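You operate a simulated robot arm through the tools that you are given. There is no shell and no other tool. Be economical: measure what you need, move in short steps, check, and stop when the job is done.

You are at the controls of a simulated robot arm. One attempt, no reset.

JOB
Move the teal plug to the window side socket; light the teal lamp.
Fine: switch the lamp side socket off before you pull, and the window side one on only once the plug is in; keep the lead slack.

The check looks at the end state, three seconds after you hand in, the way a careful person would. Anything else that was tipped, shoved, dropped, spilled or broken makes it a failure.

ROBOT AND FRAMES
A 7-joint arm with a two-finger parallel gripper on a trunk, on a base that drives. Base frame: it is fixed to the floor where the robot stands at the start and does not move with it; the origin is under the middle of the robot, x ahead of it, y to its left, z up. Readings come in mm, rad, newtons and seconds.
Its first joint turns from -2.897 to 2.897 rad. Places, roughly: inside of the window side socket [500, 200, 700]; lamp side switch [500, 100, 700]; switch of the teal lamp [800, 300, 700]; teal lamp [700, 200, 800]; teal lead [600, 200, 700]; teal plug (4x4x6 cm) [500, 200, 700]; window side switch [500, 100, 700]. Payload 3.43 kg.
The tool frame sits at the grasp point between the pads (the TCP): z along the fingers, y along the line on which they close. The tips reach 30 mm beyond it. Largest opening 94 mm; finger width 28, thickness 10; the body of the gripper, 50 by 96 mm, starts 55 mm behind the TCP.
Orientation is that of the tool frame in the base frame, as a unit quaternion [x, y, z, w]. With the fingers straight down and closing along the base's y, the tool's x points along the base's -x, its y along +y and its z along -z.

CONTROLS
- The arm moves only by the tool drive_tool. Its argument "rows" is a list of rows, each an object of numbers (a shift or turn left out is 0, a gripper value left out holds the last): "x", "y", "z": the shift along the tool's x, y, z in mm; "wx", "wy", "wz": the turn, a rotation vector about the tool's x, y, z in rad; "fingers": the gripper command, from -1 (shut) to 1 (fully open), values between in proportion. In form: [{"x": .., "y": .., "z": .., "wx": .., "wy": .., "wz": .., "fingers": ..}, ...]. A call has 1 to 20 rows; each row shifts and turns the commanded pose from where the row before left it, along the tool's axes as they then stand. Each row takes 0.2 s and may step no farther than 50 mm and 0.15 rad from the row before; otherwise, or with a gripper value out of range, the whole call is refused. A pose out of reach is approached as far as the arm can. The call stops where the force on the tool passes 40 N (or 10 N more than at its start, if that is more) or the arm is blocked; 0.2 s more then pass. The fingers move at their own pace (about 45 mm/s each) and stop on an object; they squeeze with about 35 N. The grip force told is the motor's: it shows also when the fingers shut on nothing. Time passes only in rows, and 0.2 s behind the last, so rows that do not move let the fingers close. The reply holds the time, the measured pose of the TCP, the force on the tool along the base axes, the opening and the grip force, in the units named above and with some noise, with the torque about the TCP (base axes, N m) and any sound that the robot's microphone picked up.
- Cameras (640 x 400 px; columns grow to the right, rows downward): "scene" is now at [23.1, 225.2, 1378.6]; the picture's right is [0.03, -1.00, 0.00], its down [-0.65, -0.02, -0.76] and it looks along [0.76, 0.02, -0.65] (base axes); focal length 274 px, centre (320, 200). "wrist" rides on the gripper at [76, 14, -103] in the tool frame; the picture's right is [-0.18, 0.98, 0.00], its down [-0.75, -0.14, -0.64] and it looks along [-0.63, -0.12, 0.77] (tool axes); focal length 243 px, centre (320, 200).
- camera(camera): a new picture of that camera. The clock stands still meanwhile.
- base_move(legs): drives the robot by 1 to 6 legs, each [ahead, turn to the left] in mm and rad, along the robot's own axes; the way and the turn of a leg run together, so that a leg with both is an arc; at most 1500 mm and 3.142 rad a leg. The arm and the cameras ride along, it lands a little off, and it stops where it bumps. It gives what a move gives.
- pan_tilt(pan, tilt): turns the head with the scene camera to pan (to the left, within 2.094 rad either way) and tilt (down, from -0.506 to 1.204), counted from straight ahead of the robot. It gives what a move gives.
- measure_at(camera, pixels): for up to 12 pixels [column, row] of the newest picture of that camera ("zoom" is the newest enlarged one), the place [x, y, z] in the base frame of the surface seen there, good to about 2 mm. The clock stands still meanwhile.
- inspect(camera, box): a new picture of the part [left, top, right, bottom] of that camera's present view, enlarged. The clock stands still meanwhile.
- close_job(): hands the job in; it is judged then, once.

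Go step by step. Measure first, check grasps and placings, and put right what went wrong. The budget is 80 turns and 48 pictures, counting those below and the enlarged ones. Unless the task says otherwise, let go and move clear before handing in, and close with one line.

The tools are called after ">>>" by a JSON object that holds its "name" and its "arguments". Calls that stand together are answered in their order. drive_tool: Moves the arm, as the interface text tells. Its arguments: {"type":"object","properties":{"rows":{"type":"array"}},"required":["rows"]} The other tools are called the same way: base_move (legs) drives the base; pan_tilt (pan, tilt) turns the head that bears the scene camera; camera (camera) takes a picture; measure_at (camera, pixels) gives the place of the surface under pixels of a picture; inspect (camera, box) takes an enlarged picture of a part of a camera's view; close_job () hands the job in.

At the start:

```text
time_s: 0.0
tool_pos: [592.0, 71.6, 1040.6]
tool_rot: [-0.003, 1.0, 0.0, 0.0]
ft_force: [0.3, -0.1, -1.1]
torque: [0.02, -0.02, -0.03]
opening: 94.1
gripper_force: 0.1
robot x, y, heading: [1.0, -9.0, -0.0]
head pan, tilt: [0.026, 0.714]
```

scene: 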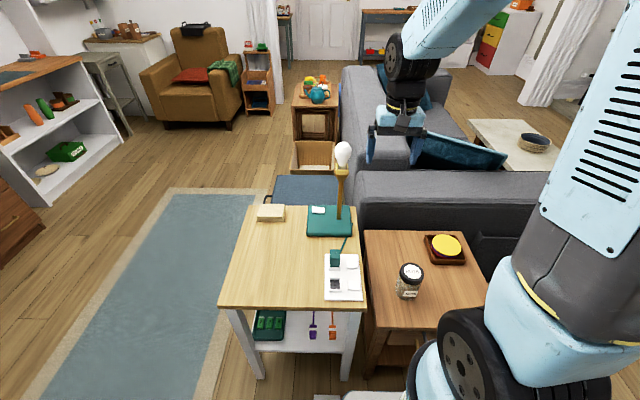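
wrist: 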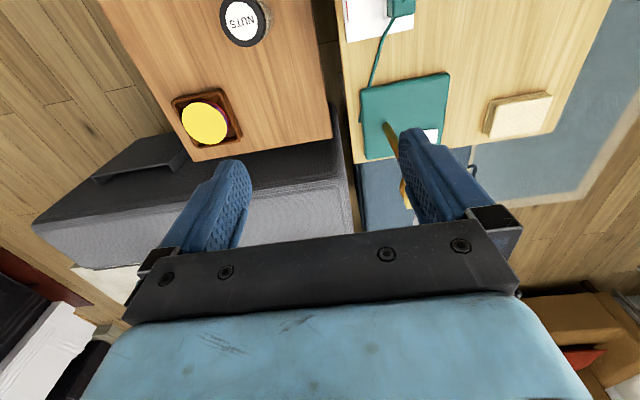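

The scene shows the white socket board around (343,277) with the teal plug at (336,258) and the teal lamp behind it. I'll enlarge that area.

>>> {"name": "inspect", "arguments": {"camera": "scene", "box": [290, 190, 390, 310]}}

>>> {"name": "inspect", "arguments": {"camera": "scene", "box": [220, 130, 400, 310]}}

```text
3.33 times, centred on (340, 250) of scene
```

zoom: 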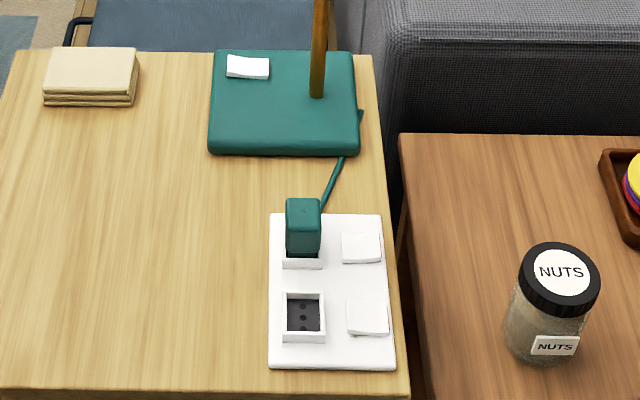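

```text
2.22 times, centred on (310, 220) of scene
```

zoom: 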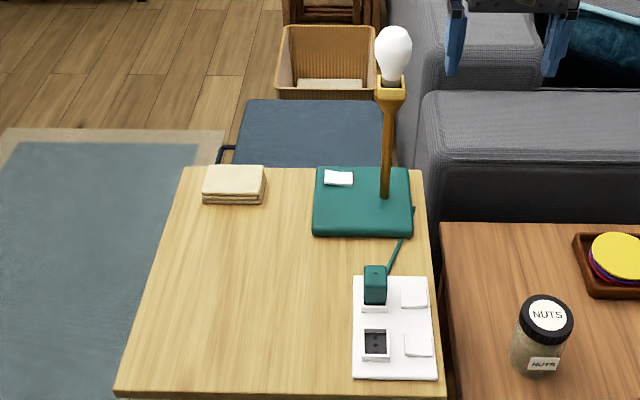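

The plug is in the far (lamp side) socket and the near socket is empty, with rocker switches to the right of each. I'll measure from a tight zoom.

>>> {"name": "inspect", "arguments": {"camera": "scene", "box": [310, 235, 374, 305]}}

```text
5.71 times, centred on (342, 270) of scene
```

zoom: 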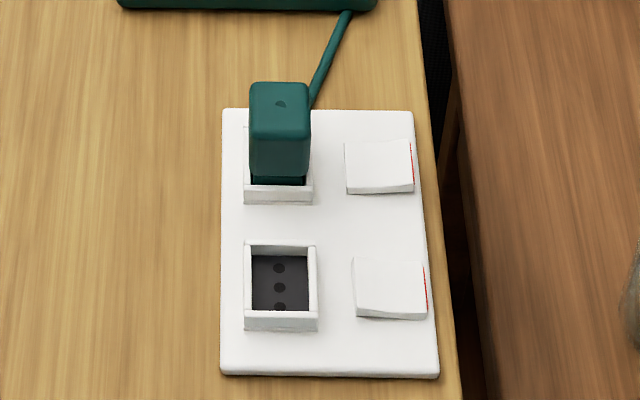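

Both rockers show a red strip at their right edge, so I'll measure rocker tilt, socket and plug geometry.

>>> {"name": "measure_at", "arguments": {"camera": "zoom", "pixels": [[350, 165], [378, 165], [407, 163], [358, 285], [388, 285], [418, 285], [256, 92], [302, 92], [256, 130], [303, 130], [280, 105], [230, 180]]}}

>>> {"name": "measure_at", "arguments": {"camera": "zoom", "pixels": [[249, 280], [313, 280], [280, 248], [280, 315], [280, 287], [280, 268], [280, 190], [247, 187], [310, 187], [330, 45], [230, 365], [430, 365]]}}

```text
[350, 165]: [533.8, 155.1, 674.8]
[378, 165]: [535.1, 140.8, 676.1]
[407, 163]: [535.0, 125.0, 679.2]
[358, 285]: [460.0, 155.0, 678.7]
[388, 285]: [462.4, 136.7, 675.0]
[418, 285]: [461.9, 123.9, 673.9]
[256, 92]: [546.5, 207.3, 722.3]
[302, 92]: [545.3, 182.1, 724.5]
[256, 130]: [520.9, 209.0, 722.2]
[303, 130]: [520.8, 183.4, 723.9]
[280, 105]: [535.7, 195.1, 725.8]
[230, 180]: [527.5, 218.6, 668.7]
```

```text
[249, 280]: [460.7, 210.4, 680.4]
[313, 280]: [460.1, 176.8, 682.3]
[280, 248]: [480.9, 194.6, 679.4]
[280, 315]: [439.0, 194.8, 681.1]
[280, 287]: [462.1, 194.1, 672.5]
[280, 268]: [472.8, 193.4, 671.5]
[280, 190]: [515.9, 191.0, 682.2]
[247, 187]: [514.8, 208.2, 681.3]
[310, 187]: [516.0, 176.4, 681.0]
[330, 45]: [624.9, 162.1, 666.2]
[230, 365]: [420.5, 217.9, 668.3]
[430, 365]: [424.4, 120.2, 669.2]
```

The two rockers tilt opposite ways (lamp side: left end down; window side: right end down). I'll look closely at them and at the lamp's switch.

>>> {"name": "inspect", "arguments": {"camera": "scene", "box": [342, 255, 362, 295]}}

>>> {"name": "inspect", "arguments": {"camera": "scene", "box": [300, 200, 364, 240]}}

```text
10.00 times, centred on (352, 275) of scene
```

zoom: 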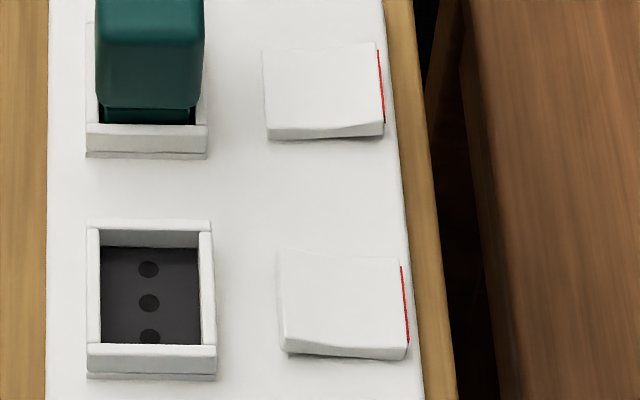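

```text
10.00 times, centred on (332, 220) of scene
```

zoom: 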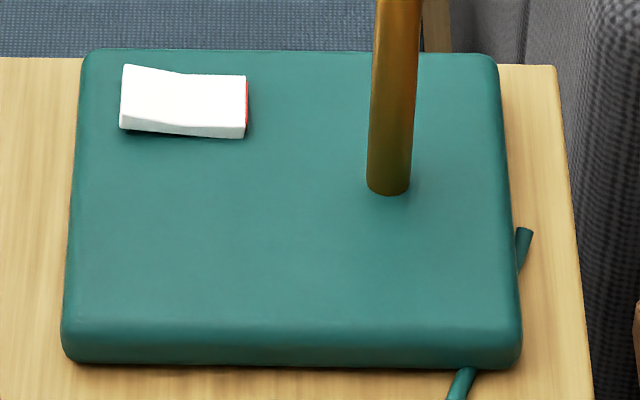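

The lamp's own switch tilts like the window-side one (red end down), opposite to the lamp-side one. I'll measure the lamp switch and pole, then back the base up a little since the near socket is inside the minimum reach.

>>> {"name": "measure_at", "arguments": {"camera": "zoom", "pixels": [[127, 100], [150, 100], [185, 105], [220, 105], [240, 105], [185, 80], [185, 132], [375, 180], [408, 180], [390, 20], [75, 310], [525, 235]]}}

>>> {"name": "base_move", "arguments": {"legs": [[-130, 0]]}}

```text
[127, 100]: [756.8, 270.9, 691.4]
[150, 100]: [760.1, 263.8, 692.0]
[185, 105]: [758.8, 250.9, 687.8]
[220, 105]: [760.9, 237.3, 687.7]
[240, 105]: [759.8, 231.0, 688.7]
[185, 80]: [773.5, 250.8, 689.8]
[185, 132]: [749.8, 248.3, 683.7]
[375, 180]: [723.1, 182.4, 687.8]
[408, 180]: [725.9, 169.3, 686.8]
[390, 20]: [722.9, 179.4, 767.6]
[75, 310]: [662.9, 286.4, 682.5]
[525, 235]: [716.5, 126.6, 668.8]
```

```text
time_s: 1.3
tool_pos: [462.8, 71.3, 1041.0]
tool_rot: [-0.003, 1.0, 0.0, -0.001]
ft_force: [0.6, 0.0, -0.6]
torque: [0.0, 0.01, 0.01]
opening: 94.0
gripper_force: 0.1
robot x, y, heading: [-128.2, -14.6, 0.006]
head pan, tilt: [0.026, 0.714]
```

I need the bulb's extent before reaching the lamp switch; taking a fresh scene picture from the new stance.

>>> {"name": "camera", "arguments": {"camera": "scene"}}

```text
40 pictures are left
```

scene: 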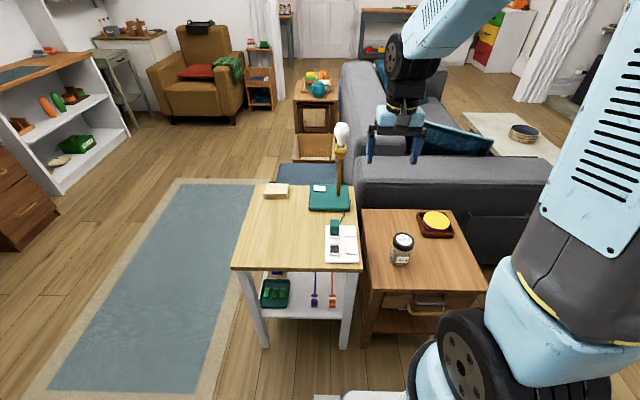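

>>> {"name": "measure_at", "arguments": {"camera": "scene", "pixels": [[342, 124], [342, 135], [337, 134], [347, 134], [341, 150], [339, 165], [335, 226], [334, 247], [349, 232], [350, 247], [401, 240], [347, 215]]}}

```text
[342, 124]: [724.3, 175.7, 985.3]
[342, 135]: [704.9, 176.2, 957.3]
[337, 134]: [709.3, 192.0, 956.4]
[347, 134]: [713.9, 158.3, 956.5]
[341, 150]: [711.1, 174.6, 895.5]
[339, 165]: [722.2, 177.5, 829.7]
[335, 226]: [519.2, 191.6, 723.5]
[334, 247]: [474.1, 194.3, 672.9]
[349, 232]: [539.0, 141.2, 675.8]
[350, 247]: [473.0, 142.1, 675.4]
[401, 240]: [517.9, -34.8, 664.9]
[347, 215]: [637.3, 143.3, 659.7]
```

The bulb at (724,176, up to z≈985) is close to the lamp switch, so I'll do that last from a better stance. First: shut the fingers and go above the raised (right) end of the lamp-side rocker at about (534,129).

>>> {"name": "drive_tool", "arguments": {"rows": [{"x": -36, "y": 29, "fingers": -1}, {"x": -36, "y": 29}, {"z": 46}, {"z": 46}, {"z": 46}, {"z": 46}, {"z": 46}, {"z": 46}, {"z": 35}, {}]}}

>>> {"name": "camera", "arguments": {"camera": "wrist"}}

```text
time_s: 3.5
tool_pos: [532.2, 129.4, 730.5]
tool_rot: [-0.003, 1.0, 0.0, 0.001]
ft_force: [0.9, 0.1, 0.0]
torque: [-0.02, 0.02, -0.01]
opening: 0.0
gripper_force: 33.1
robot x, y, heading: [-127.8, -7.6, 0.002]
head pan, tilt: [0.026, 0.714]
```

```text
39 pictures are left
```

wrist: 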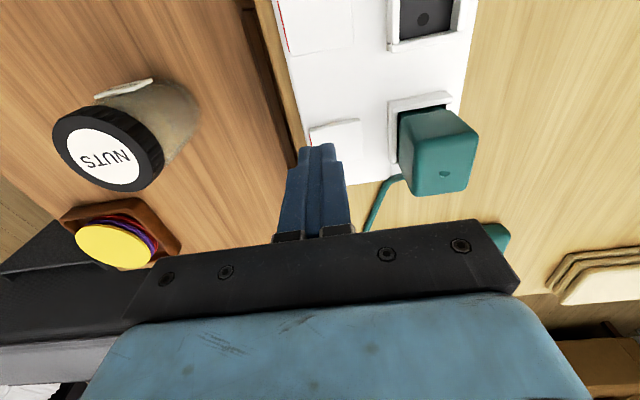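

The closed tip is over the rocker's right end (about (318,150) in the wrist view). Pressing in small steps.

>>> {"name": "drive_tool", "arguments": {"rows": [{"z": 10}, {"z": 8}, {"z": 3}, {"z": 2}, {"z": 2}, {"z": 2}, {"z": 2}]}}

```text
time_s: 4.8
tool_pos: [535.5, 129.4, 706.8]
tool_rot: [-0.003, 1.0, 0.0, 0.0]
ft_force: [-9.1, -3.8, 16.7]
torque: [0.03, 0.3, 0.08]
opening: 0.1
gripper_force: 33.1
robot x, y, heading: [-123.7, -9.6, 0.007]
head pan, tilt: [0.026, 0.714]
stopped in row 6: the force on the tool passed its limit at 46 N (the readings are from after the stop); the commanded pose is now the measured one
```

Contact reached and the force limit tripped at tip z≈677. I'll lift and check the rocker's state.

>>> {"name": "drive_tool", "arguments": {"rows": [{"z": -20}, {"z": -40}, {"z": -40}, {"z": -40}, {"z": -40}]}}

>>> {"name": "inspect", "arguments": {"camera": "scene", "box": [310, 120, 374, 270]}}

>>> {"name": "inspect", "arguments": {"camera": "scene", "box": [330, 220, 362, 262]}}

```text
time_s: 6.0
tool_pos: [536.7, 130.2, 885.4]
tool_rot: [-0.002, 1.0, 0.0, -0.001]
ft_force: [-0.2, 0.2, 0.2]
torque: [0.03, 0.0, 0.01]
opening: 0.0
gripper_force: 32.7
robot x, y, heading: [-124.7, -12.5, 0.002]
head pan, tilt: [0.026, 0.714]
```

```text
2.67 times, centred on (342, 195) of scene
```

zoom: 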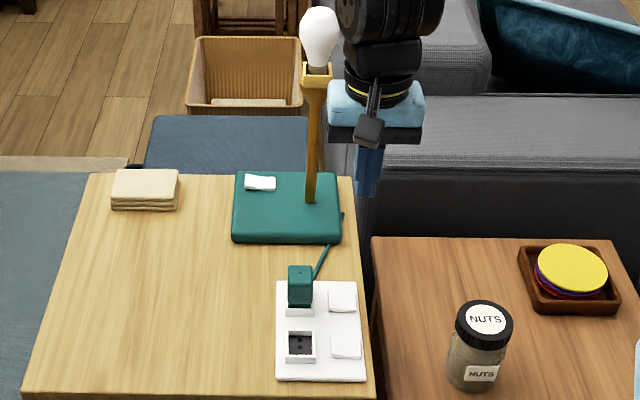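

```text
9.52 times, centred on (346, 241) of scene
```

zoom: 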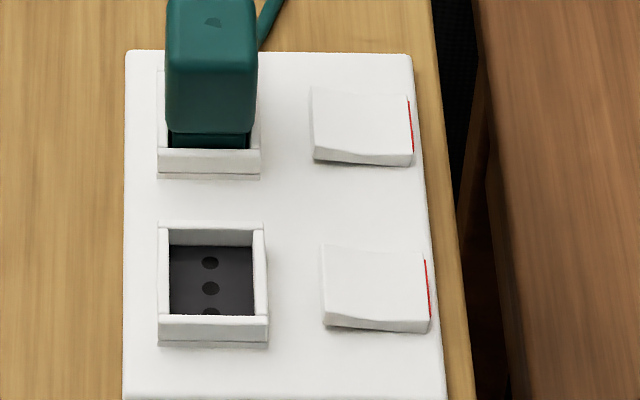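

Both rockers now sit red-end down and the lamp stays dark, so the lamp side is off. Next I'll check how the lead leaves the plug before grasping.

>>> {"name": "drive_tool", "arguments": {"rows": [{"y": 33, "x": 30, "fingers": 1}, {"y": 33, "x": 30}, {"x": 30}, {}, {}]}}

>>> {"name": "camera", "arguments": {"camera": "wrist"}}

```text
time_s: 7.2
tool_pos: [443.4, 195.0, 887.1]
tool_rot: [-0.003, 1.0, 0.0, 0.001]
ft_force: [0.9, -0.6, 1.2]
torque: [-0.01, -0.01, 0.01]
opening: 93.8
gripper_force: 0.1
robot x, y, heading: [-126.3, -13.2, 0.004]
head pan, tilt: [0.026, 0.714]
```

```text
36 pictures are left
```

wrist: 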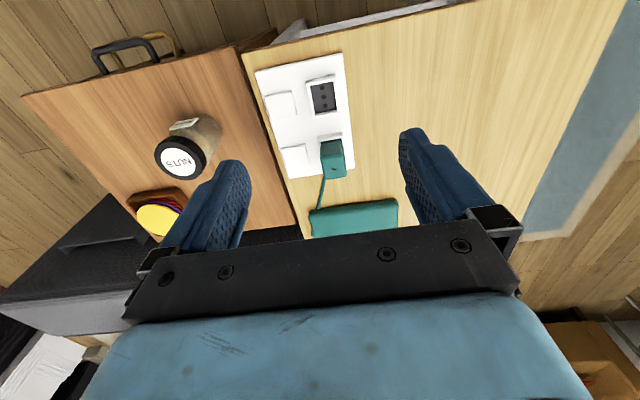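

>>> {"name": "inspect", "arguments": {"camera": "wrist", "box": [250, 50, 410, 240]}}

```text
2.11 times, centred on (330, 145) of wrist
```

zoom: 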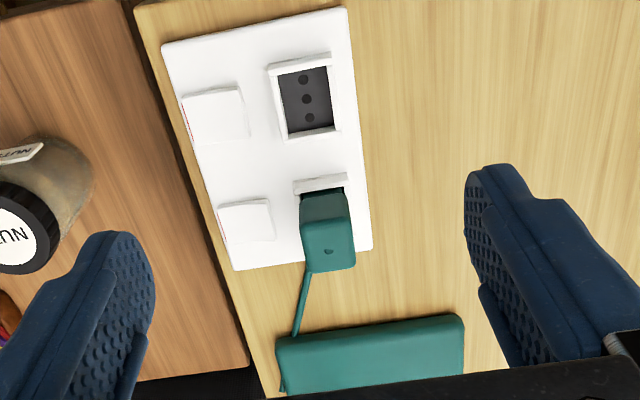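

>>> {"name": "measure_at", "arguments": {"camera": "zoom", "pixels": [[272, 100], [335, 92], [300, 64], [307, 133], [320, 186], [303, 245], [350, 235], [328, 225], [328, 262], [218, 205], [240, 88], [304, 285]]}}

>>> {"name": "measure_at", "arguments": {"camera": "scene", "pixels": [[335, 224], [332, 224], [338, 224]]}}

```text
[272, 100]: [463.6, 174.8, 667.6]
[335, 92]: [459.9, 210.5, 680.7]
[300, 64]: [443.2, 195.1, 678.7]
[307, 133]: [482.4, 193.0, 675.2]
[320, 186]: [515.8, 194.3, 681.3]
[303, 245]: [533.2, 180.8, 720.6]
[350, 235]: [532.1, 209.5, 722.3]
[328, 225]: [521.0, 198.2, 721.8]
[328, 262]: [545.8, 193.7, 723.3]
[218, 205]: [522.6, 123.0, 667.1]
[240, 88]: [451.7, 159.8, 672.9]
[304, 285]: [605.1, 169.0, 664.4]
```

```text
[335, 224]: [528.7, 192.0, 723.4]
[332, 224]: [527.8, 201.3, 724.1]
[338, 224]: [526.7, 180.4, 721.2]
```

The plug centre is about (533,195), top z 724; lead leaves at the low back, so closing along y is clear of it. Moving over it and down to just above the rim.

>>> {"name": "drive_tool", "arguments": {"rows": [{"x": -45, "fingers": 0.28}, {"x": -45}, {"z": 45}, {"z": 45}, {"z": 40}, {"z": 30}, {"z": 9}, {}]}}

>>> {"name": "camera", "arguments": {"camera": "wrist"}}

```text
time_s: 9.1
tool_pos: [535.9, 195.3, 717.6]
tool_rot: [-0.003, 1.0, 0.0, 0.0]
ft_force: [-0.7, -0.5, -0.6]
torque: [0.0, -0.01, 0.0]
opening: 60.2
gripper_force: 0.1
robot x, y, heading: [-128.6, -4.9, 0.005]
head pan, tilt: [0.026, 0.714]
```

```text
34 pictures are left
```

wrist: 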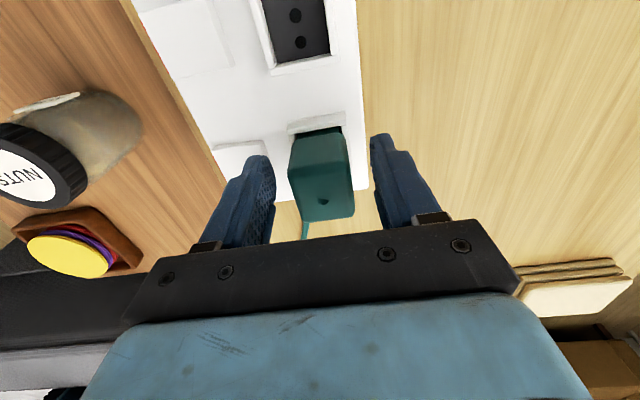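

Fingers straddle the plug evenly at (320,175). Closing.

>>> {"name": "drive_tool", "arguments": {"rows": [{"x": 2, "fingers": -1}, {}, {}, {}, {}]}}

```text
time_s: 10.2
tool_pos: [533.7, 196.4, 717.2]
tool_rot: [-0.003, 1.0, -0.001, 0.002]
ft_force: [0.8, 15.1, -1.4]
torque: [-0.01, 0.05, 0.04]
opening: 35.7
gripper_force: 35.3
robot x, y, heading: [-127.1, -11.3, 0.003]
head pan, tilt: [0.026, 0.714]
```

Gripped at 35.7 mm with 15 N sideways; I'll ease +1 mm in y and pull up in small steps.

>>> {"name": "drive_tool", "arguments": {"rows": [{"y": 1}, {"z": -3}, {"z": -4}, {"z": -5}, {"z": -5}, {"z": -5}]}}

```text
time_s: 11.7
tool_pos: [532.0, 196.0, 738.8]
tool_rot: [-0.003, 1.0, 0.001, 0.0]
ft_force: [-0.7, 0.0, -0.9]
torque: [-0.05, 0.02, -0.03]
opening: 35.4
gripper_force: 35.0
robot x, y, heading: [-123.7, -12.0, 0.001]
head pan, tilt: [0.026, 0.714]
```

It rose 22 mm with no load left; checking that the plug came with it.

>>> {"name": "drive_tool", "arguments": {"rows": [{"z": -15}, {"z": -10}, {}]}}

>>> {"name": "camera", "arguments": {"camera": "wrist"}}

>>> {"name": "inspect", "arguments": {"camera": "scene", "box": [310, 190, 374, 270]}}

```text
time_s: 12.4
tool_pos: [534.8, 196.6, 763.9]
tool_rot: [-0.003, 1.0, 0.001, 0.0]
ft_force: [0.6, 0.9, 0.0]
torque: [-0.02, 0.01, 0.02]
opening: 35.6
gripper_force: 35.4
robot x, y, heading: [-130.9, -6.7, -0.002]
head pan, tilt: [0.026, 0.714]
```

```text
33 pictures are left
```

wrist: 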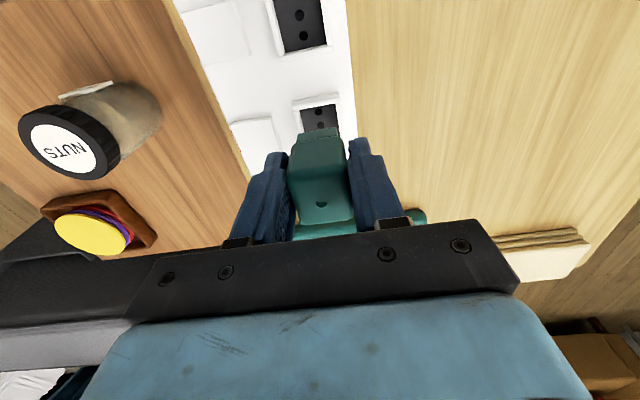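

```text
5.00 times, centred on (342, 230) of scene
```

zoom: 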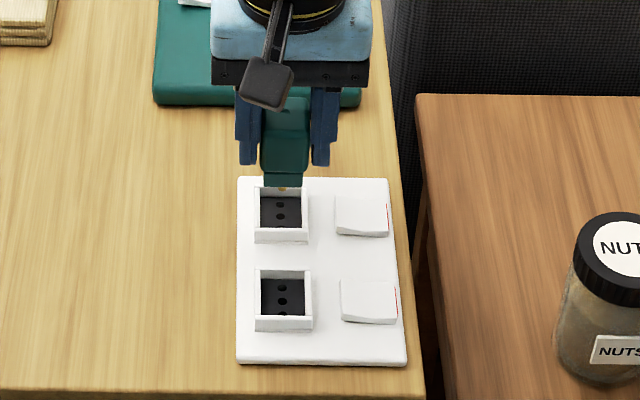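

The plug is out, held straight. Both sockets are now visible in the zoom, so I'll measure matching rim points for the exact offset.

>>> {"name": "measure_at", "arguments": {"camera": "zoom", "pixels": [[257, 215], [305, 215], [281, 230], [281, 213], [258, 297], [309, 297], [282, 319], [282, 298], [282, 273], [281, 188], [300, 319], [300, 230]]}}

>>> {"name": "inspect", "arguments": {"camera": "wrist", "box": [230, 0, 410, 250]}}

```text
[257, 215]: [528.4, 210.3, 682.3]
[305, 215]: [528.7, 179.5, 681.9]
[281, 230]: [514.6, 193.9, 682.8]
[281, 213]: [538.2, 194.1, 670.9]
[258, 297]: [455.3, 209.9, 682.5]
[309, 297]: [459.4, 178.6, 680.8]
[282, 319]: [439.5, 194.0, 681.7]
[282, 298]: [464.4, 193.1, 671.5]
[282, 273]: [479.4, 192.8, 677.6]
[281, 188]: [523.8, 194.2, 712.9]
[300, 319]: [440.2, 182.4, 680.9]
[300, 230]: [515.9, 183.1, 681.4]
```

```text
1.60 times, centred on (320, 125) of wrist
```

zoom: 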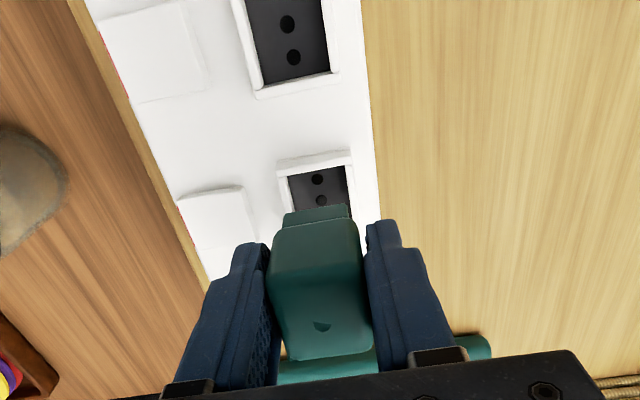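

Socket spacing is about −74.5 mm in x with nearly the same y. I'll carry the plug over the near socket at this height and check the alignment.

>>> {"name": "drive_tool", "arguments": {"rows": [{"x": 25}, {"x": 25}, {"x": 24.5}, {}, {}]}}

>>> {"name": "inspect", "arguments": {"camera": "scene", "box": [310, 190, 374, 270]}}

>>> {"name": "inspect", "arguments": {"camera": "wrist", "box": [230, 0, 410, 250]}}

```text
time_s: 13.7
tool_pos: [457.2, 196.9, 763.2]
tool_rot: [-0.003, 1.0, -0.001, 0.001]
ft_force: [-0.1, 0.2, -0.3]
torque: [-0.04, -0.02, 0.03]
opening: 35.5
gripper_force: 34.8
robot x, y, heading: [-128.1, -9.0, 0.001]
head pan, tilt: [0.026, 0.714]
```

```text
5.00 times, centred on (342, 230) of scene
```

zoom: 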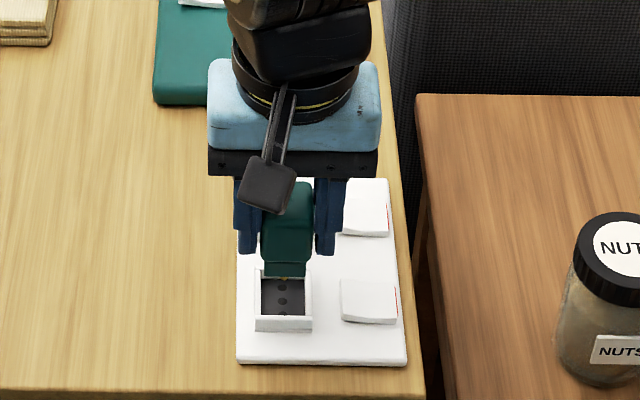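

```text
1.60 times, centred on (320, 125) of wrist
```

zoom: 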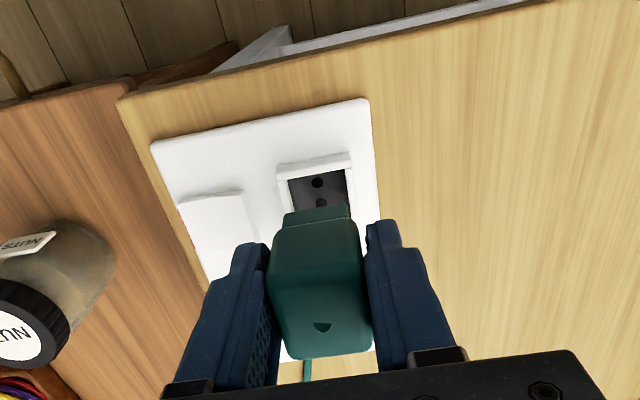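

The wrist view of plug vs. socket matches the one above the old socket to within ~1 mm (rim edge (278,165)–(352,153)). Lowering straight down, finishing in small steps.

>>> {"name": "drive_tool", "arguments": {"rows": [{"z": 12}, {"z": 10}, {"z": 5}, {"z": 4}, {"z": 4}, {"z": 4}, {"z": 3}, {"z": 3}, {"z": 2}]}}

```text
time_s: 15.7
tool_pos: [458.3, 197.6, 716.6]
tool_rot: [-0.003, 1.0, -0.001, 0.001]
ft_force: [-1.4, 0.1, 4.9]
torque: [-0.06, 0.06, -0.01]
opening: 35.8
gripper_force: 34.8
robot x, y, heading: [-129.6, -11.6, 0.002]
head pan, tilt: [0.026, 0.714]
```

The plug went in to the same depth as before (z 716.6) with light force. A small extra push to seat it, then look.

>>> {"name": "drive_tool", "arguments": {"rows": [{"z": 1.5}, {"z": 1.5}, {"z": 1}, {}]}}

>>> {"name": "inspect", "arguments": {"camera": "scene", "box": [310, 200, 374, 270]}}

```text
time_s: 16.6
tool_pos: [457.6, 196.4, 714.6]
tool_rot: [-0.002, 1.0, 0.0, 0.002]
ft_force: [4.4, 1.4, 30.9]
torque: [0.01, -0.08, -0.02]
opening: 35.6
gripper_force: 34.6
robot x, y, heading: [-128.4, -10.9, 0.001]
head pan, tilt: [0.026, 0.714]
```

```text
5.71 times, centred on (342, 235) of scene
```

zoom: 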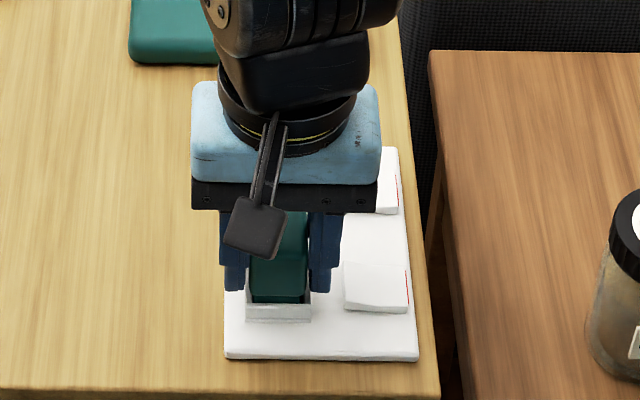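

It's bottomed out with 31 N. I'll relax the push, open only to 60 mm, and lift straight up.

>>> {"name": "drive_tool", "arguments": {"rows": [{"z": -3}, {"fingers": 0.28}, {}, {}, {"z": -10}, {"z": -30}, {"z": -40}, {"z": -40}, {"z": -40}]}}

>>> {"name": "inspect", "arguments": {"camera": "scene", "box": [310, 190, 374, 270]}}

```text
time_s: 18.6
tool_pos: [457.9, 196.7, 877.1]
tool_rot: [-0.002, 1.0, 0.0, 0.0]
ft_force: [-0.3, 0.1, 0.1]
torque: [-0.02, -0.02, 0.01]
opening: 59.8
gripper_force: 0.0
robot x, y, heading: [-123.3, -10.2, 0.002]
head pan, tilt: [0.026, 0.714]
```

```text
5.00 times, centred on (342, 230) of scene
```

zoom: 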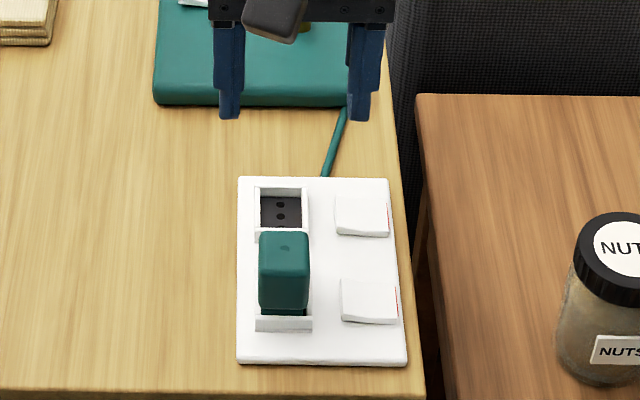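

The plug stands seated in the near socket with the lead slack. Measuring its height, and closing the fingers while moving above the window-side rocker's raised left end (461,151).

>>> {"name": "measure_at", "arguments": {"camera": "zoom", "pixels": [[284, 245], [284, 258], [265, 250], [304, 250], [345, 300], [370, 300], [392, 300], [340, 215], [385, 215]]}}

>>> {"name": "drive_tool", "arguments": {"rows": [{"x": -3, "y": -45, "fingers": -1}, {"z": 40}, {"z": 40}, {"z": 40}, {"z": 28}, {}, {}]}}

>>> {"name": "camera", "arguments": {"camera": "wrist"}}

```text
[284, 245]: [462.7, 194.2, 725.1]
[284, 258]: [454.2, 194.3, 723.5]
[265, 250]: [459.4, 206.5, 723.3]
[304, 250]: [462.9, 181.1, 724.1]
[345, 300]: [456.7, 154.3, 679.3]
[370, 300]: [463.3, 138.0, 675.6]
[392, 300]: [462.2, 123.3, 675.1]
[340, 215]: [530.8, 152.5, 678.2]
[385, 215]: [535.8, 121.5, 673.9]
```

```text
time_s: 20.2
tool_pos: [461.7, 150.4, 727.2]
tool_rot: [-0.002, 1.0, -0.001, 0.0]
ft_force: [-0.1, 0.1, 1.0]
torque: [0.02, 0.0, 0.0]
opening: 0.0
gripper_force: 33.2
robot x, y, heading: [-126.1, -7.3, 0.003]
head pan, tilt: [0.026, 0.714]
```

```text
26 pictures are left
```

wrist: 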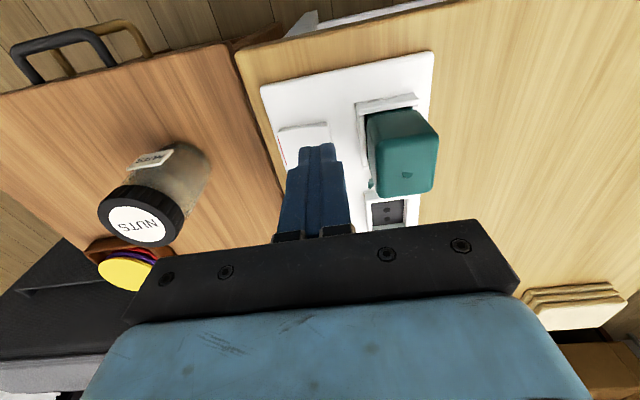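

The plug top is at z≈724 as before (fully in), and the tip is above the rocker's left end. Pressing.

>>> {"name": "drive_tool", "arguments": {"rows": [{"z": 10}, {"z": 4}, {"z": 3}, {"z": 2}, {"z": 2}, {"z": 2}, {"z": 2}]}}

>>> {"name": "drive_tool", "arguments": {"rows": [{"z": -20}, {"z": -40}, {"z": -40}, {"z": -40}, {"z": -40}, {"z": -40}, {"z": -40}, {"z": -40}]}}

>>> {"name": "inspect", "arguments": {"camera": "scene", "box": [330, 220, 362, 262]}}

```text
time_s: 21.7
tool_pos: [462.3, 151.7, 707.0]
tool_rot: [-0.004, 1.0, 0.001, 0.002]
ft_force: [-7.5, 0.5, 13.6]
torque: [-0.11, 0.28, -0.07]
opening: 0.0
gripper_force: 32.8
robot x, y, heading: [-127.7, -15.1, -0.001]
head pan, tilt: [0.026, 0.714]
stopped in row 7: the force on the tool passed its limit at 48 N (the readings are from after the stop); the commanded pose is now the measured one
```

```text
time_s: 23.5
tool_pos: [462.7, 152.4, 1008.4]
tool_rot: [-0.003, 1.0, -0.001, 0.001]
ft_force: [0.3, 1.4, -0.6]
torque: [-0.01, 0.03, -0.01]
opening: 0.0
gripper_force: 33.4
robot x, y, heading: [-126.6, -8.6, 0.001]
head pan, tilt: [0.026, 0.714]
```

```text
9.52 times, centred on (346, 241) of scene
```

zoom: 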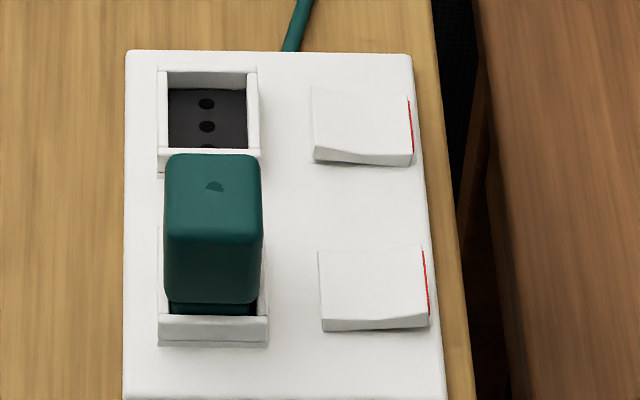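

The window-side rocker has flipped (left end down = on) and the plug is undisturbed. Now the lamp's own switch: I'd rather reach it from the left to keep the arm off the bulb, so I'll check free floor there.

>>> {"name": "measure_at", "arguments": {"camera": "scene", "pixels": [[58, 213], [20, 245], [130, 135], [232, 268], [262, 186], [100, 350], [45, 390], [8, 300], [265, 190], [288, 190]]}}

>>> {"name": "pan_tilt", "arguments": {"pan": 1.2, "tilt": 0.8}}

>>> {"name": "camera", "arguments": {"camera": "scene"}}

```text
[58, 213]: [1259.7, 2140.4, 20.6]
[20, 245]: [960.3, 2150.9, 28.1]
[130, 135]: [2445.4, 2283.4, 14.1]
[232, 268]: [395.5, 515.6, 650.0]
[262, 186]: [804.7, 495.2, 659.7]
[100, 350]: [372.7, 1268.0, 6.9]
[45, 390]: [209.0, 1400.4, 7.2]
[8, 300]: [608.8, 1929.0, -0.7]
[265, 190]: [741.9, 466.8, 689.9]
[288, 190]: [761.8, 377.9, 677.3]
```

```text
time_s: 24.9
tool_pos: [461.8, 151.6, 1007.3]
tool_rot: [-0.003, 1.0, 0.001, 0.002]
ft_force: [-0.1, -0.2, -0.6]
torque: [0.0, -0.03, 0.03]
opening: 0.2
gripper_force: 32.9
robot x, y, heading: [-127.6, -9.2, 0.003]
head pan, tilt: [1.201, 0.799]
```

```text
24 pictures are left
```

scene: 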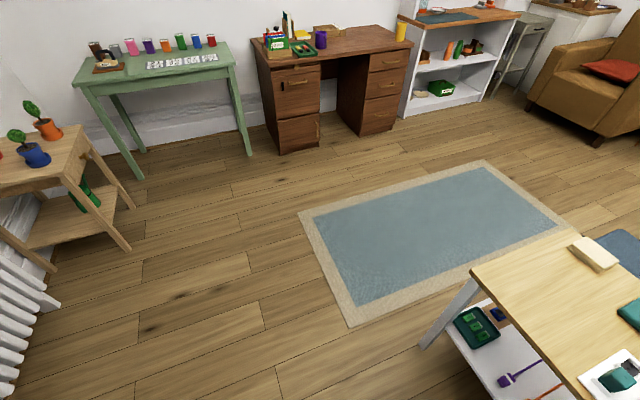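

The floor to the left is clear. Driving: turn left, ahead 450 mm, turn back right, with the arm high.

>>> {"name": "base_move", "arguments": {"legs": [[0, 1.571], [450, 0], [0, -1.571]]}}

>>> {"name": "pan_tilt", "arguments": {"pan": -0.25, "tilt": 0.6}}

>>> {"name": "camera", "arguments": {"camera": "scene"}}

```text
time_s: 28.4
tool_pos: [-63.9, 600.3, 1007.7]
tool_rot: [-0.569, 0.823, 0.0, 0.001]
ft_force: [0.4, -0.1, -0.5]
torque: [0.0, 0.02, 0.03]
opening: 0.3
gripper_force: 33.0
robot x, y, heading: [-51.7, -34.8, 1.242]
head pan, tilt: [1.201, 0.799]
stopped in leg 1: the robot was blocked; the commanded pose is now the measured one
```

```text
time_s: 30.0
tool_pos: [-64.2, 602.4, 1007.8]
tool_rot: [-0.568, 0.823, 0.001, 0.001]
ft_force: [1.1, -0.4, 0.0]
torque: [-0.01, -0.02, -0.02]
opening: 0.0
gripper_force: 32.8
robot x, y, heading: [-53.2, -39.8, 1.243]
head pan, tilt: [-0.25, 0.6]
```

```text
23 pictures are left
```

scene: 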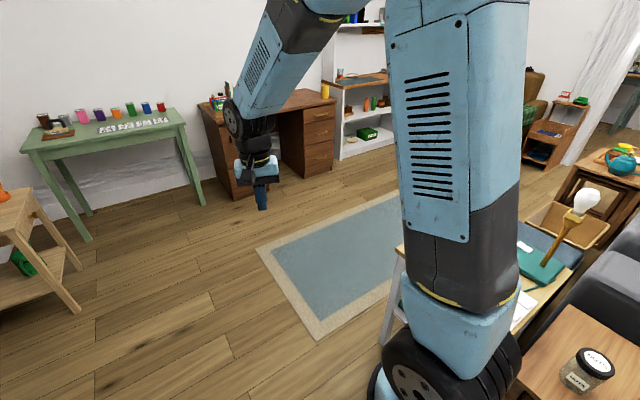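

The turn was blocked at 1.24 rad and the base slid about 80 mm, so something is touching the base. Looking around before moving further.

>>> {"name": "pan_tilt", "arguments": {"pan": -1.25, "tilt": 0.9}}

>>> {"name": "camera", "arguments": {"camera": "scene"}}

>>> {"name": "pan_tilt", "arguments": {"pan": -2.05, "tilt": 1.1}}

>>> {"name": "camera", "arguments": {"camera": "scene"}}

>>> {"name": "pan_tilt", "arguments": {"pan": 1.6, "tilt": 1.0}}

>>> {"name": "camera", "arguments": {"camera": "scene"}}

```text
time_s: 31.3
tool_pos: [-63.8, 601.8, 1007.7]
tool_rot: [-0.569, 0.822, 0.0, 0.0]
ft_force: [0.1, 0.2, 0.4]
torque: [-0.04, 0.01, 0.01]
opening: 0.0
gripper_force: 32.4
robot x, y, heading: [-54.7, -37.6, 1.237]
head pan, tilt: [-1.25, 0.901]
```

```text
22 pictures are left
```

scene: 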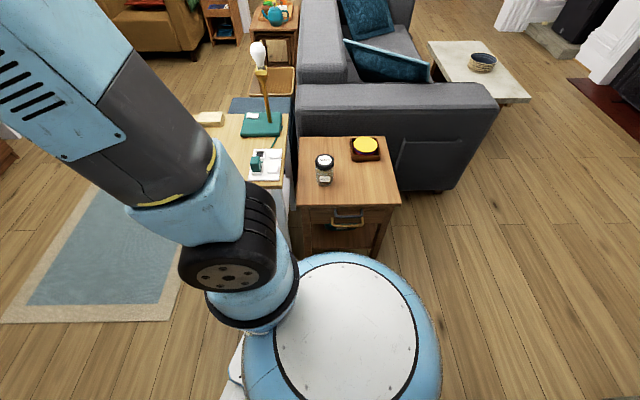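

```text
time_s: 32.4
tool_pos: [-63.8, 601.2, 1008.7]
tool_rot: [-0.569, 0.823, 0.001, 0.001]
ft_force: [0.3, -1.3, -0.8]
torque: [0.0, 0.0, -0.03]
opening: 0.0
gripper_force: 33.1
robot x, y, heading: [-53.0, -36.2, 1.236]
head pan, tilt: [-2.051, 1.1]
```

```text
21 pictures are left
```

scene: 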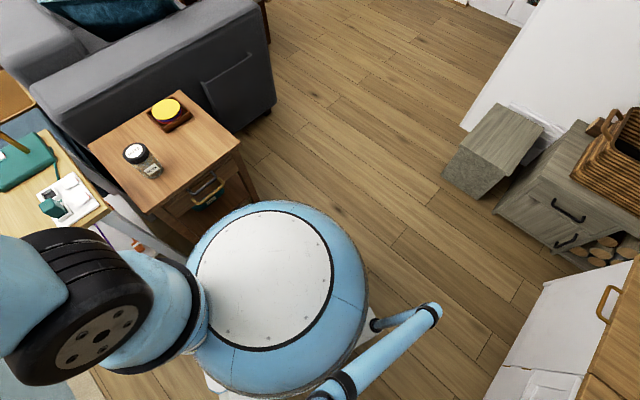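

```text
time_s: 35.4
tool_pos: [-63.0, 602.2, 1008.0]
tool_rot: [-0.568, 0.823, 0.001, 0.001]
ft_force: [0.4, 0.3, -0.4]
torque: [0.01, -0.02, 0.02]
opening: 0.3
gripper_force: 32.9
robot x, y, heading: [-54.7, -41.8, 1.243]
head pan, tilt: [1.6, 1.0]
```

```text
20 pictures are left
```

scene: 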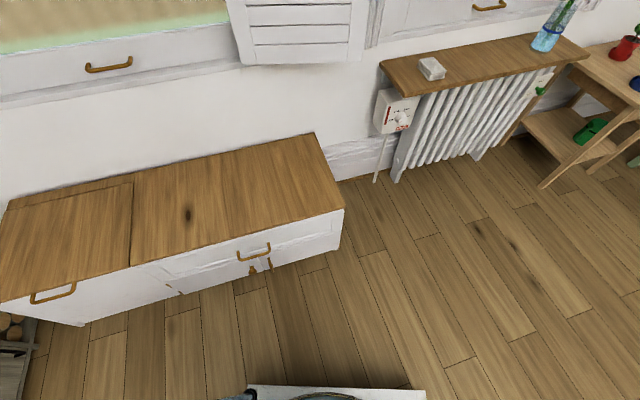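

I'll measure the possible contacts: the bench behind, and return the head to check the side table and jar for any shift.

>>> {"name": "measure_at", "arguments": {"camera": "scene", "pixels": [[250, 390], [420, 393], [335, 250], [180, 300], [85, 325], [300, 300], [400, 350], [345, 210], [5, 380], [335, 395]]}}

>>> {"name": "pan_tilt", "arguments": {"pan": -1.6, "tilt": 0.9}}

>>> {"name": "camera", "arguments": {"camera": "scene"}}

```text
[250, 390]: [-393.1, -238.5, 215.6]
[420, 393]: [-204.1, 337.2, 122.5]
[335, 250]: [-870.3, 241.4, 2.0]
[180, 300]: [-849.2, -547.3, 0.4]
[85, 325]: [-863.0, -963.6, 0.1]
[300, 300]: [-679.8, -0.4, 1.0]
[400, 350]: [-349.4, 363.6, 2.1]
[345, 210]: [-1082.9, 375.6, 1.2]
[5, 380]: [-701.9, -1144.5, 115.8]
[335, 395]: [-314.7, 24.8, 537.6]
```

```text
time_s: 38.1
tool_pos: [-63.5, 600.7, 1007.9]
tool_rot: [-0.569, 0.823, 0.0, 0.001]
ft_force: [0.8, -0.4, 0.7]
torque: [0.01, 0.01, 0.01]
opening: 0.1
gripper_force: 32.9
robot x, y, heading: [-53.1, -36.8, 1.241]
head pan, tilt: [-1.6, 0.901]
```

```text
19 pictures are left
```

scene: 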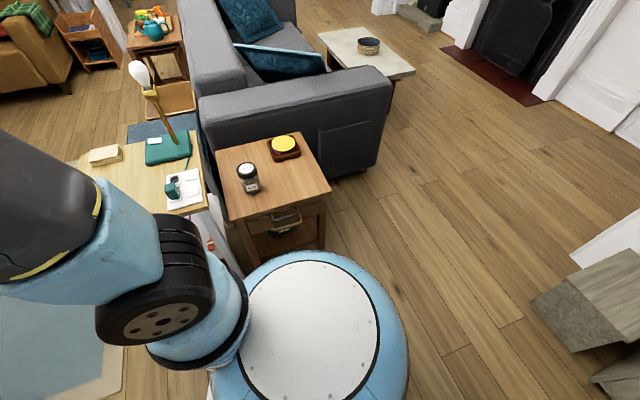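

>>> {"name": "measure_at", "arguments": {"camera": "scene", "pixels": [[246, 168], [250, 186], [230, 222], [328, 190], [216, 152], [235, 262], [318, 250], [310, 255], [245, 290], [310, 320], [172, 188], [213, 395]]}}

```text
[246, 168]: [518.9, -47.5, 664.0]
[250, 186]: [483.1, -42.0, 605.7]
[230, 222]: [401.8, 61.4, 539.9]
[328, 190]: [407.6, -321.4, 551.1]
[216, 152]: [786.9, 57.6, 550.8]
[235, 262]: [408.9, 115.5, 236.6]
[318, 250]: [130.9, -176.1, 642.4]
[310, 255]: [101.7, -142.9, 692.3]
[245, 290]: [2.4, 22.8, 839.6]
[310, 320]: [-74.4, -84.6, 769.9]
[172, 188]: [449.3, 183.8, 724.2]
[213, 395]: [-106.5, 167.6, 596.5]
```

No sign of displacement: the jar is still at about (518,−45) and the plug in place. The base plate's corners (±~300 ahead, ±~264 sideways) seem to have grazed something, so I'll look at the right/front of the base once more before moving.

>>> {"name": "pan_tilt", "arguments": {"pan": -0.75, "tilt": 1.0}}

>>> {"name": "camera", "arguments": {"camera": "scene"}}

>>> {"name": "pan_tilt", "arguments": {"pan": -2.09, "tilt": 1.2}}

>>> {"name": "camera", "arguments": {"camera": "scene"}}

```text
time_s: 39.3
tool_pos: [-63.8, 601.2, 1008.2]
tool_rot: [-0.568, 0.823, 0.001, 0.002]
ft_force: [0.6, 0.7, 0.5]
torque: [0.02, -0.04, 0.0]
opening: 0.1
gripper_force: 32.7
robot x, y, heading: [-53.8, -39.0, 1.24]
head pan, tilt: [-0.75, 1.0]
```

```text
18 pictures are left
```

scene: 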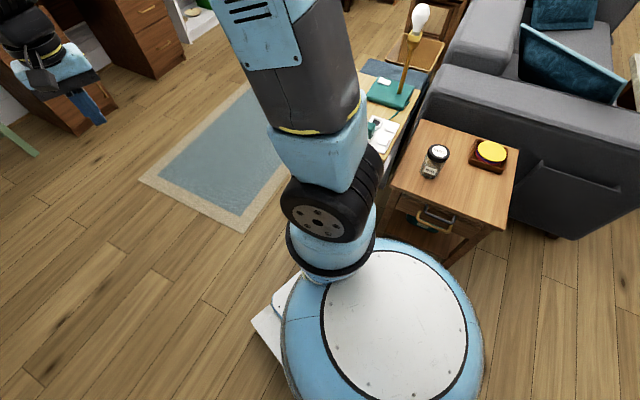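

```text
time_s: 40.8
tool_pos: [-63.8, 600.5, 1008.8]
tool_rot: [-0.568, 0.823, 0.001, 0.001]
ft_force: [0.2, -1.0, 1.2]
torque: [0.01, 0.02, 0.0]
opening: 0.0
gripper_force: 33.1
robot x, y, heading: [-58.1, -36.4, 1.244]
head pan, tilt: [-2.089, 1.201]
```

```text
17 pictures are left
```

scene: 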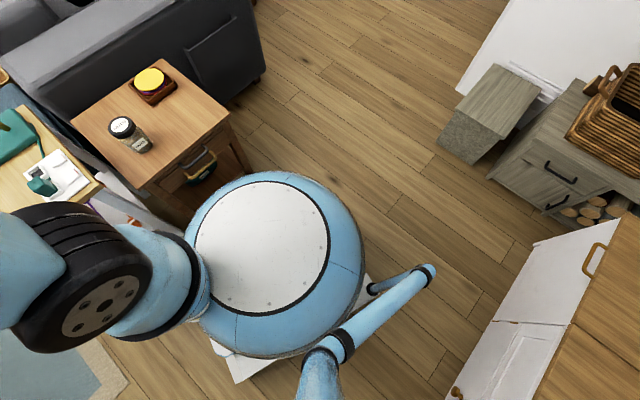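

>>> {"name": "measure_at", "arguments": {"camera": "scene", "pixels": [[371, 300], [235, 380], [430, 272], [375, 320], [315, 360], [535, 250], [470, 350], [255, 178], [180, 225], [240, 165], [300, 345], [110, 180]]}}

```text
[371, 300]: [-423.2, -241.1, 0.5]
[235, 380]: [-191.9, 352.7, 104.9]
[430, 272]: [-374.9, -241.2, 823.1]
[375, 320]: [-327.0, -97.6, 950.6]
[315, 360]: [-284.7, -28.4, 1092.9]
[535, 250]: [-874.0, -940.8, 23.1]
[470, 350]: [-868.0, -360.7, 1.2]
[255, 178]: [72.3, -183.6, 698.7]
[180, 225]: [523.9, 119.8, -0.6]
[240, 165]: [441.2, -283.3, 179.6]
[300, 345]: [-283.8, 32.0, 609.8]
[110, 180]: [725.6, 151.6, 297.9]
```

Nothing visibly in contact around the base; I'll try the rest of the left turn in a small step and watch the result.

>>> {"name": "base_move", "arguments": {"legs": [[0, 0.15]]}}

```text
time_s: 41.9
tool_pos: [-156.8, 595.0, 1008.3]
tool_rot: [-0.628, 0.778, 0.001, 0.001]
ft_force: [0.2, 0.9, 0.1]
torque: [0.04, 0.0, 0.02]
opening: 0.0
gripper_force: 32.9
robot x, y, heading: [-44.5, -39.2, 1.392]
head pan, tilt: [-2.089, 1.201]
```

That turned freely. Now I'll turn further to about 1.9 rad and drive ~480 mm so that I move away from the table while going left.

>>> {"name": "base_move", "arguments": {"legs": [[0, 0.5], [480, 0]]}}

```text
time_s: 46.3
tool_pos: [-591.0, 913.2, 1009.1]
tool_rot: [0.798, -0.602, -0.001, 0.0]
ft_force: [0.3, -0.5, -0.1]
torque: [0.03, 0.01, 0.02]
opening: 0.1
gripper_force: 33.0
robot x, y, heading: [-181.2, 411.0, 1.887]
head pan, tilt: [-2.089, 1.201]
```

>>> {"name": "base_move", "arguments": {"legs": [[0, -1.887]]}}

>>> {"name": "pan_tilt", "arguments": {"pan": -0.2, "tilt": 0.7}}

>>> {"name": "camera", "arguments": {"camera": "scene"}}

```text
time_s: 49.9
tool_pos: [129.1, 984.4, 1010.3]
tool_rot: [-0.328, 0.945, -0.001, 0.0]
ft_force: [0.7, 0.7, -0.1]
torque: [-0.01, -0.02, 0.0]
opening: 0.0
gripper_force: 33.1
robot x, y, heading: [-231.1, 475.5, 0.659]
head pan, tilt: [-2.089, 1.201]
stopped in leg 1: the robot was blocked; the commanded pose is now the measured one
```

```text
time_s: 51.8
tool_pos: [130.2, 984.5, 1009.2]
tool_rot: [-0.326, 0.945, 0.0, 0.001]
ft_force: [-0.1, -0.4, -1.2]
torque: [-0.03, 0.01, 0.01]
opening: 0.0
gripper_force: 33.4
robot x, y, heading: [-229.4, 471.2, 0.66]
head pan, tilt: [-0.201, 0.7]
```

```text
16 pictures are left
```

scene: 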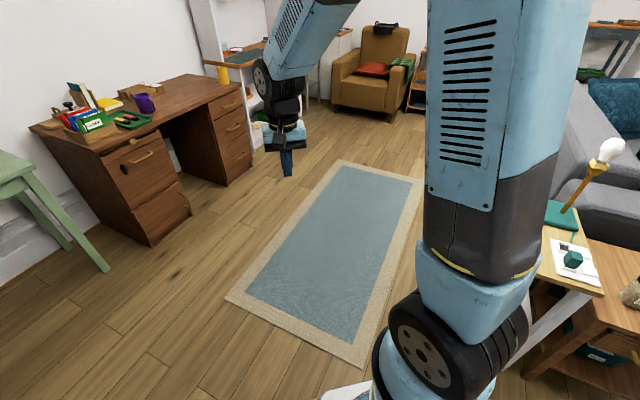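

Again it stopped after ~1.23 rad in open floor, so it seems to be a limit of long turns, not contact. Finishing the turn in a shorter step.

>>> {"name": "base_move", "arguments": {"legs": [[0, -0.66]]}}

```text
time_s: 54.2
tool_pos: [368.7, 656.7, 1009.6]
tool_rot: [-0.004, 1.0, 0.0, 0.0]
ft_force: [0.3, 0.7, 0.2]
torque: [-0.02, 0.01, 0.01]
opening: 0.0
gripper_force: 33.2
robot x, y, heading: [-228.4, 514.1, 0.014]
head pan, tilt: [-0.201, 0.7]
```

Robot at (−228,514), heading ~0. Driving ahead 200 mm (front plate stays ~100 mm short of the table).

>>> {"name": "base_move", "arguments": {"legs": [[200, -0.01]]}}

>>> {"name": "pan_tilt", "arguments": {"pan": -0.3, "tilt": 0.7}}

>>> {"name": "camera", "arguments": {"camera": "scene"}}

```text
time_s: 55.8
tool_pos: [575.4, 651.9, 1009.4]
tool_rot: [0.002, 1.0, 0.0, 0.001]
ft_force: [-0.3, 0.0, 0.1]
torque: [-0.02, 0.01, -0.01]
opening: 0.0
gripper_force: 33.0
robot x, y, heading: [-29.2, 513.7, -0.006]
head pan, tilt: [-0.201, 0.7]
```

```text
time_s: 56.5
tool_pos: [575.2, 652.4, 1011.7]
tool_rot: [0.002, 1.0, -0.001, 0.001]
ft_force: [-0.1, 0.8, 0.0]
torque: [-0.02, -0.06, -0.02]
opening: 0.3
gripper_force: 33.2
robot x, y, heading: [-27.0, 519.0, 0.001]
head pan, tilt: [-0.3, 0.7]
```

```text
15 pictures are left
```

scene: 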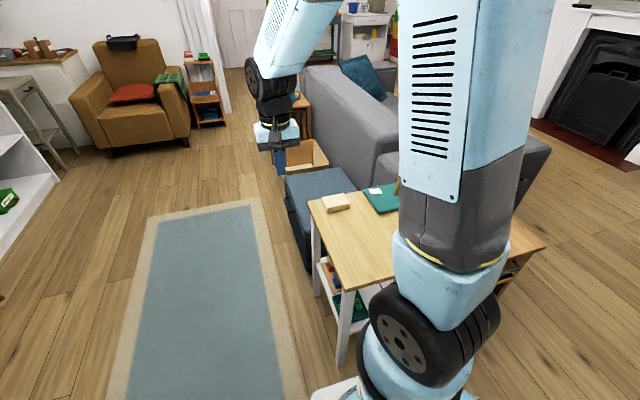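

The lamp base is visible at (380,198). Re-measuring the switch from here to correct for odometry drift.

>>> {"name": "inspect", "arguments": {"camera": "scene", "box": [355, 175, 405, 220]}}

>>> {"name": "measure_at", "arguments": {"camera": "zoom", "pixels": [[320, 200]]}}

```text
8.89 times, centred on (380, 198) of scene
```

zoom: 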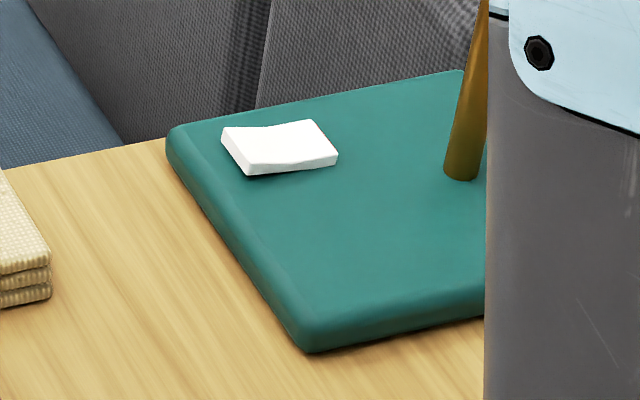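

```text
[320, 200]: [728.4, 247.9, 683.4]
```

>>> {"name": "measure_at", "arguments": {"camera": "zoom", "pixels": [[228, 135], [245, 160], [238, 148], [255, 147], [280, 145], [310, 143], [325, 152], [310, 125], [462, 165], [190, 140]]}}

```text
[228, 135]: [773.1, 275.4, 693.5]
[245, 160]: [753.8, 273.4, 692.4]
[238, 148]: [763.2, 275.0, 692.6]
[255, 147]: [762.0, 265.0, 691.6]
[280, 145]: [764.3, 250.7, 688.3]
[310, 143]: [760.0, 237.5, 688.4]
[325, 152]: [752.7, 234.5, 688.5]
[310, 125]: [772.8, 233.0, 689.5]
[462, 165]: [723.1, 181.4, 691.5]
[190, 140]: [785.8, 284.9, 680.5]
```

Left raised end of the switch is at about (763,270,692). Moving over it at height, tilting the tool 0.2 rad away from the bulb, and descending to about 40 mm above.

>>> {"name": "drive_tool", "arguments": {"rows": [{"x": -20.8, "y": -42.9}, {"x": -20.8, "y": -42.9}, {"x": -20.8, "y": -42.9}, {"x": -20.8, "y": -42.9}, {"x": -20.8, "y": -42.9}, {"x": -20.8, "y": -42.9}, {"x": -20.8, "y": -42.9}, {"x": -20.8, "y": -42.9}, {"x": -20.8, "y": -42.9}, {"wx": 0.1}, {"wx": 0.1}, {}]}}

>>> {"name": "camera", "arguments": {"camera": "scene"}}

```text
time_s: 59.1
tool_pos: [763.3, 264.8, 1010.4]
tool_rot: [0.002, 0.995, -0.1, 0.001]
ft_force: [0.1, 0.8, -0.1]
torque: [0.01, 0.0, 0.02]
opening: 0.0
gripper_force: 33.2
robot x, y, heading: [-25.9, 517.1, -0.003]
head pan, tilt: [-0.3, 0.7]
```

```text
13 pictures are left
```

scene: 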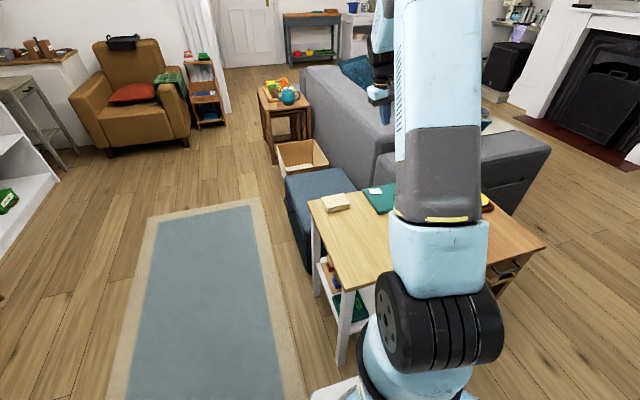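

>>> {"name": "camera", "arguments": {"camera": "wrist"}}

```text
12 pictures are left
```

wrist: 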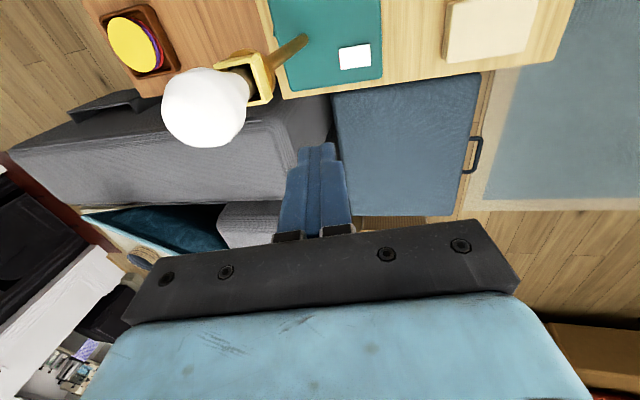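

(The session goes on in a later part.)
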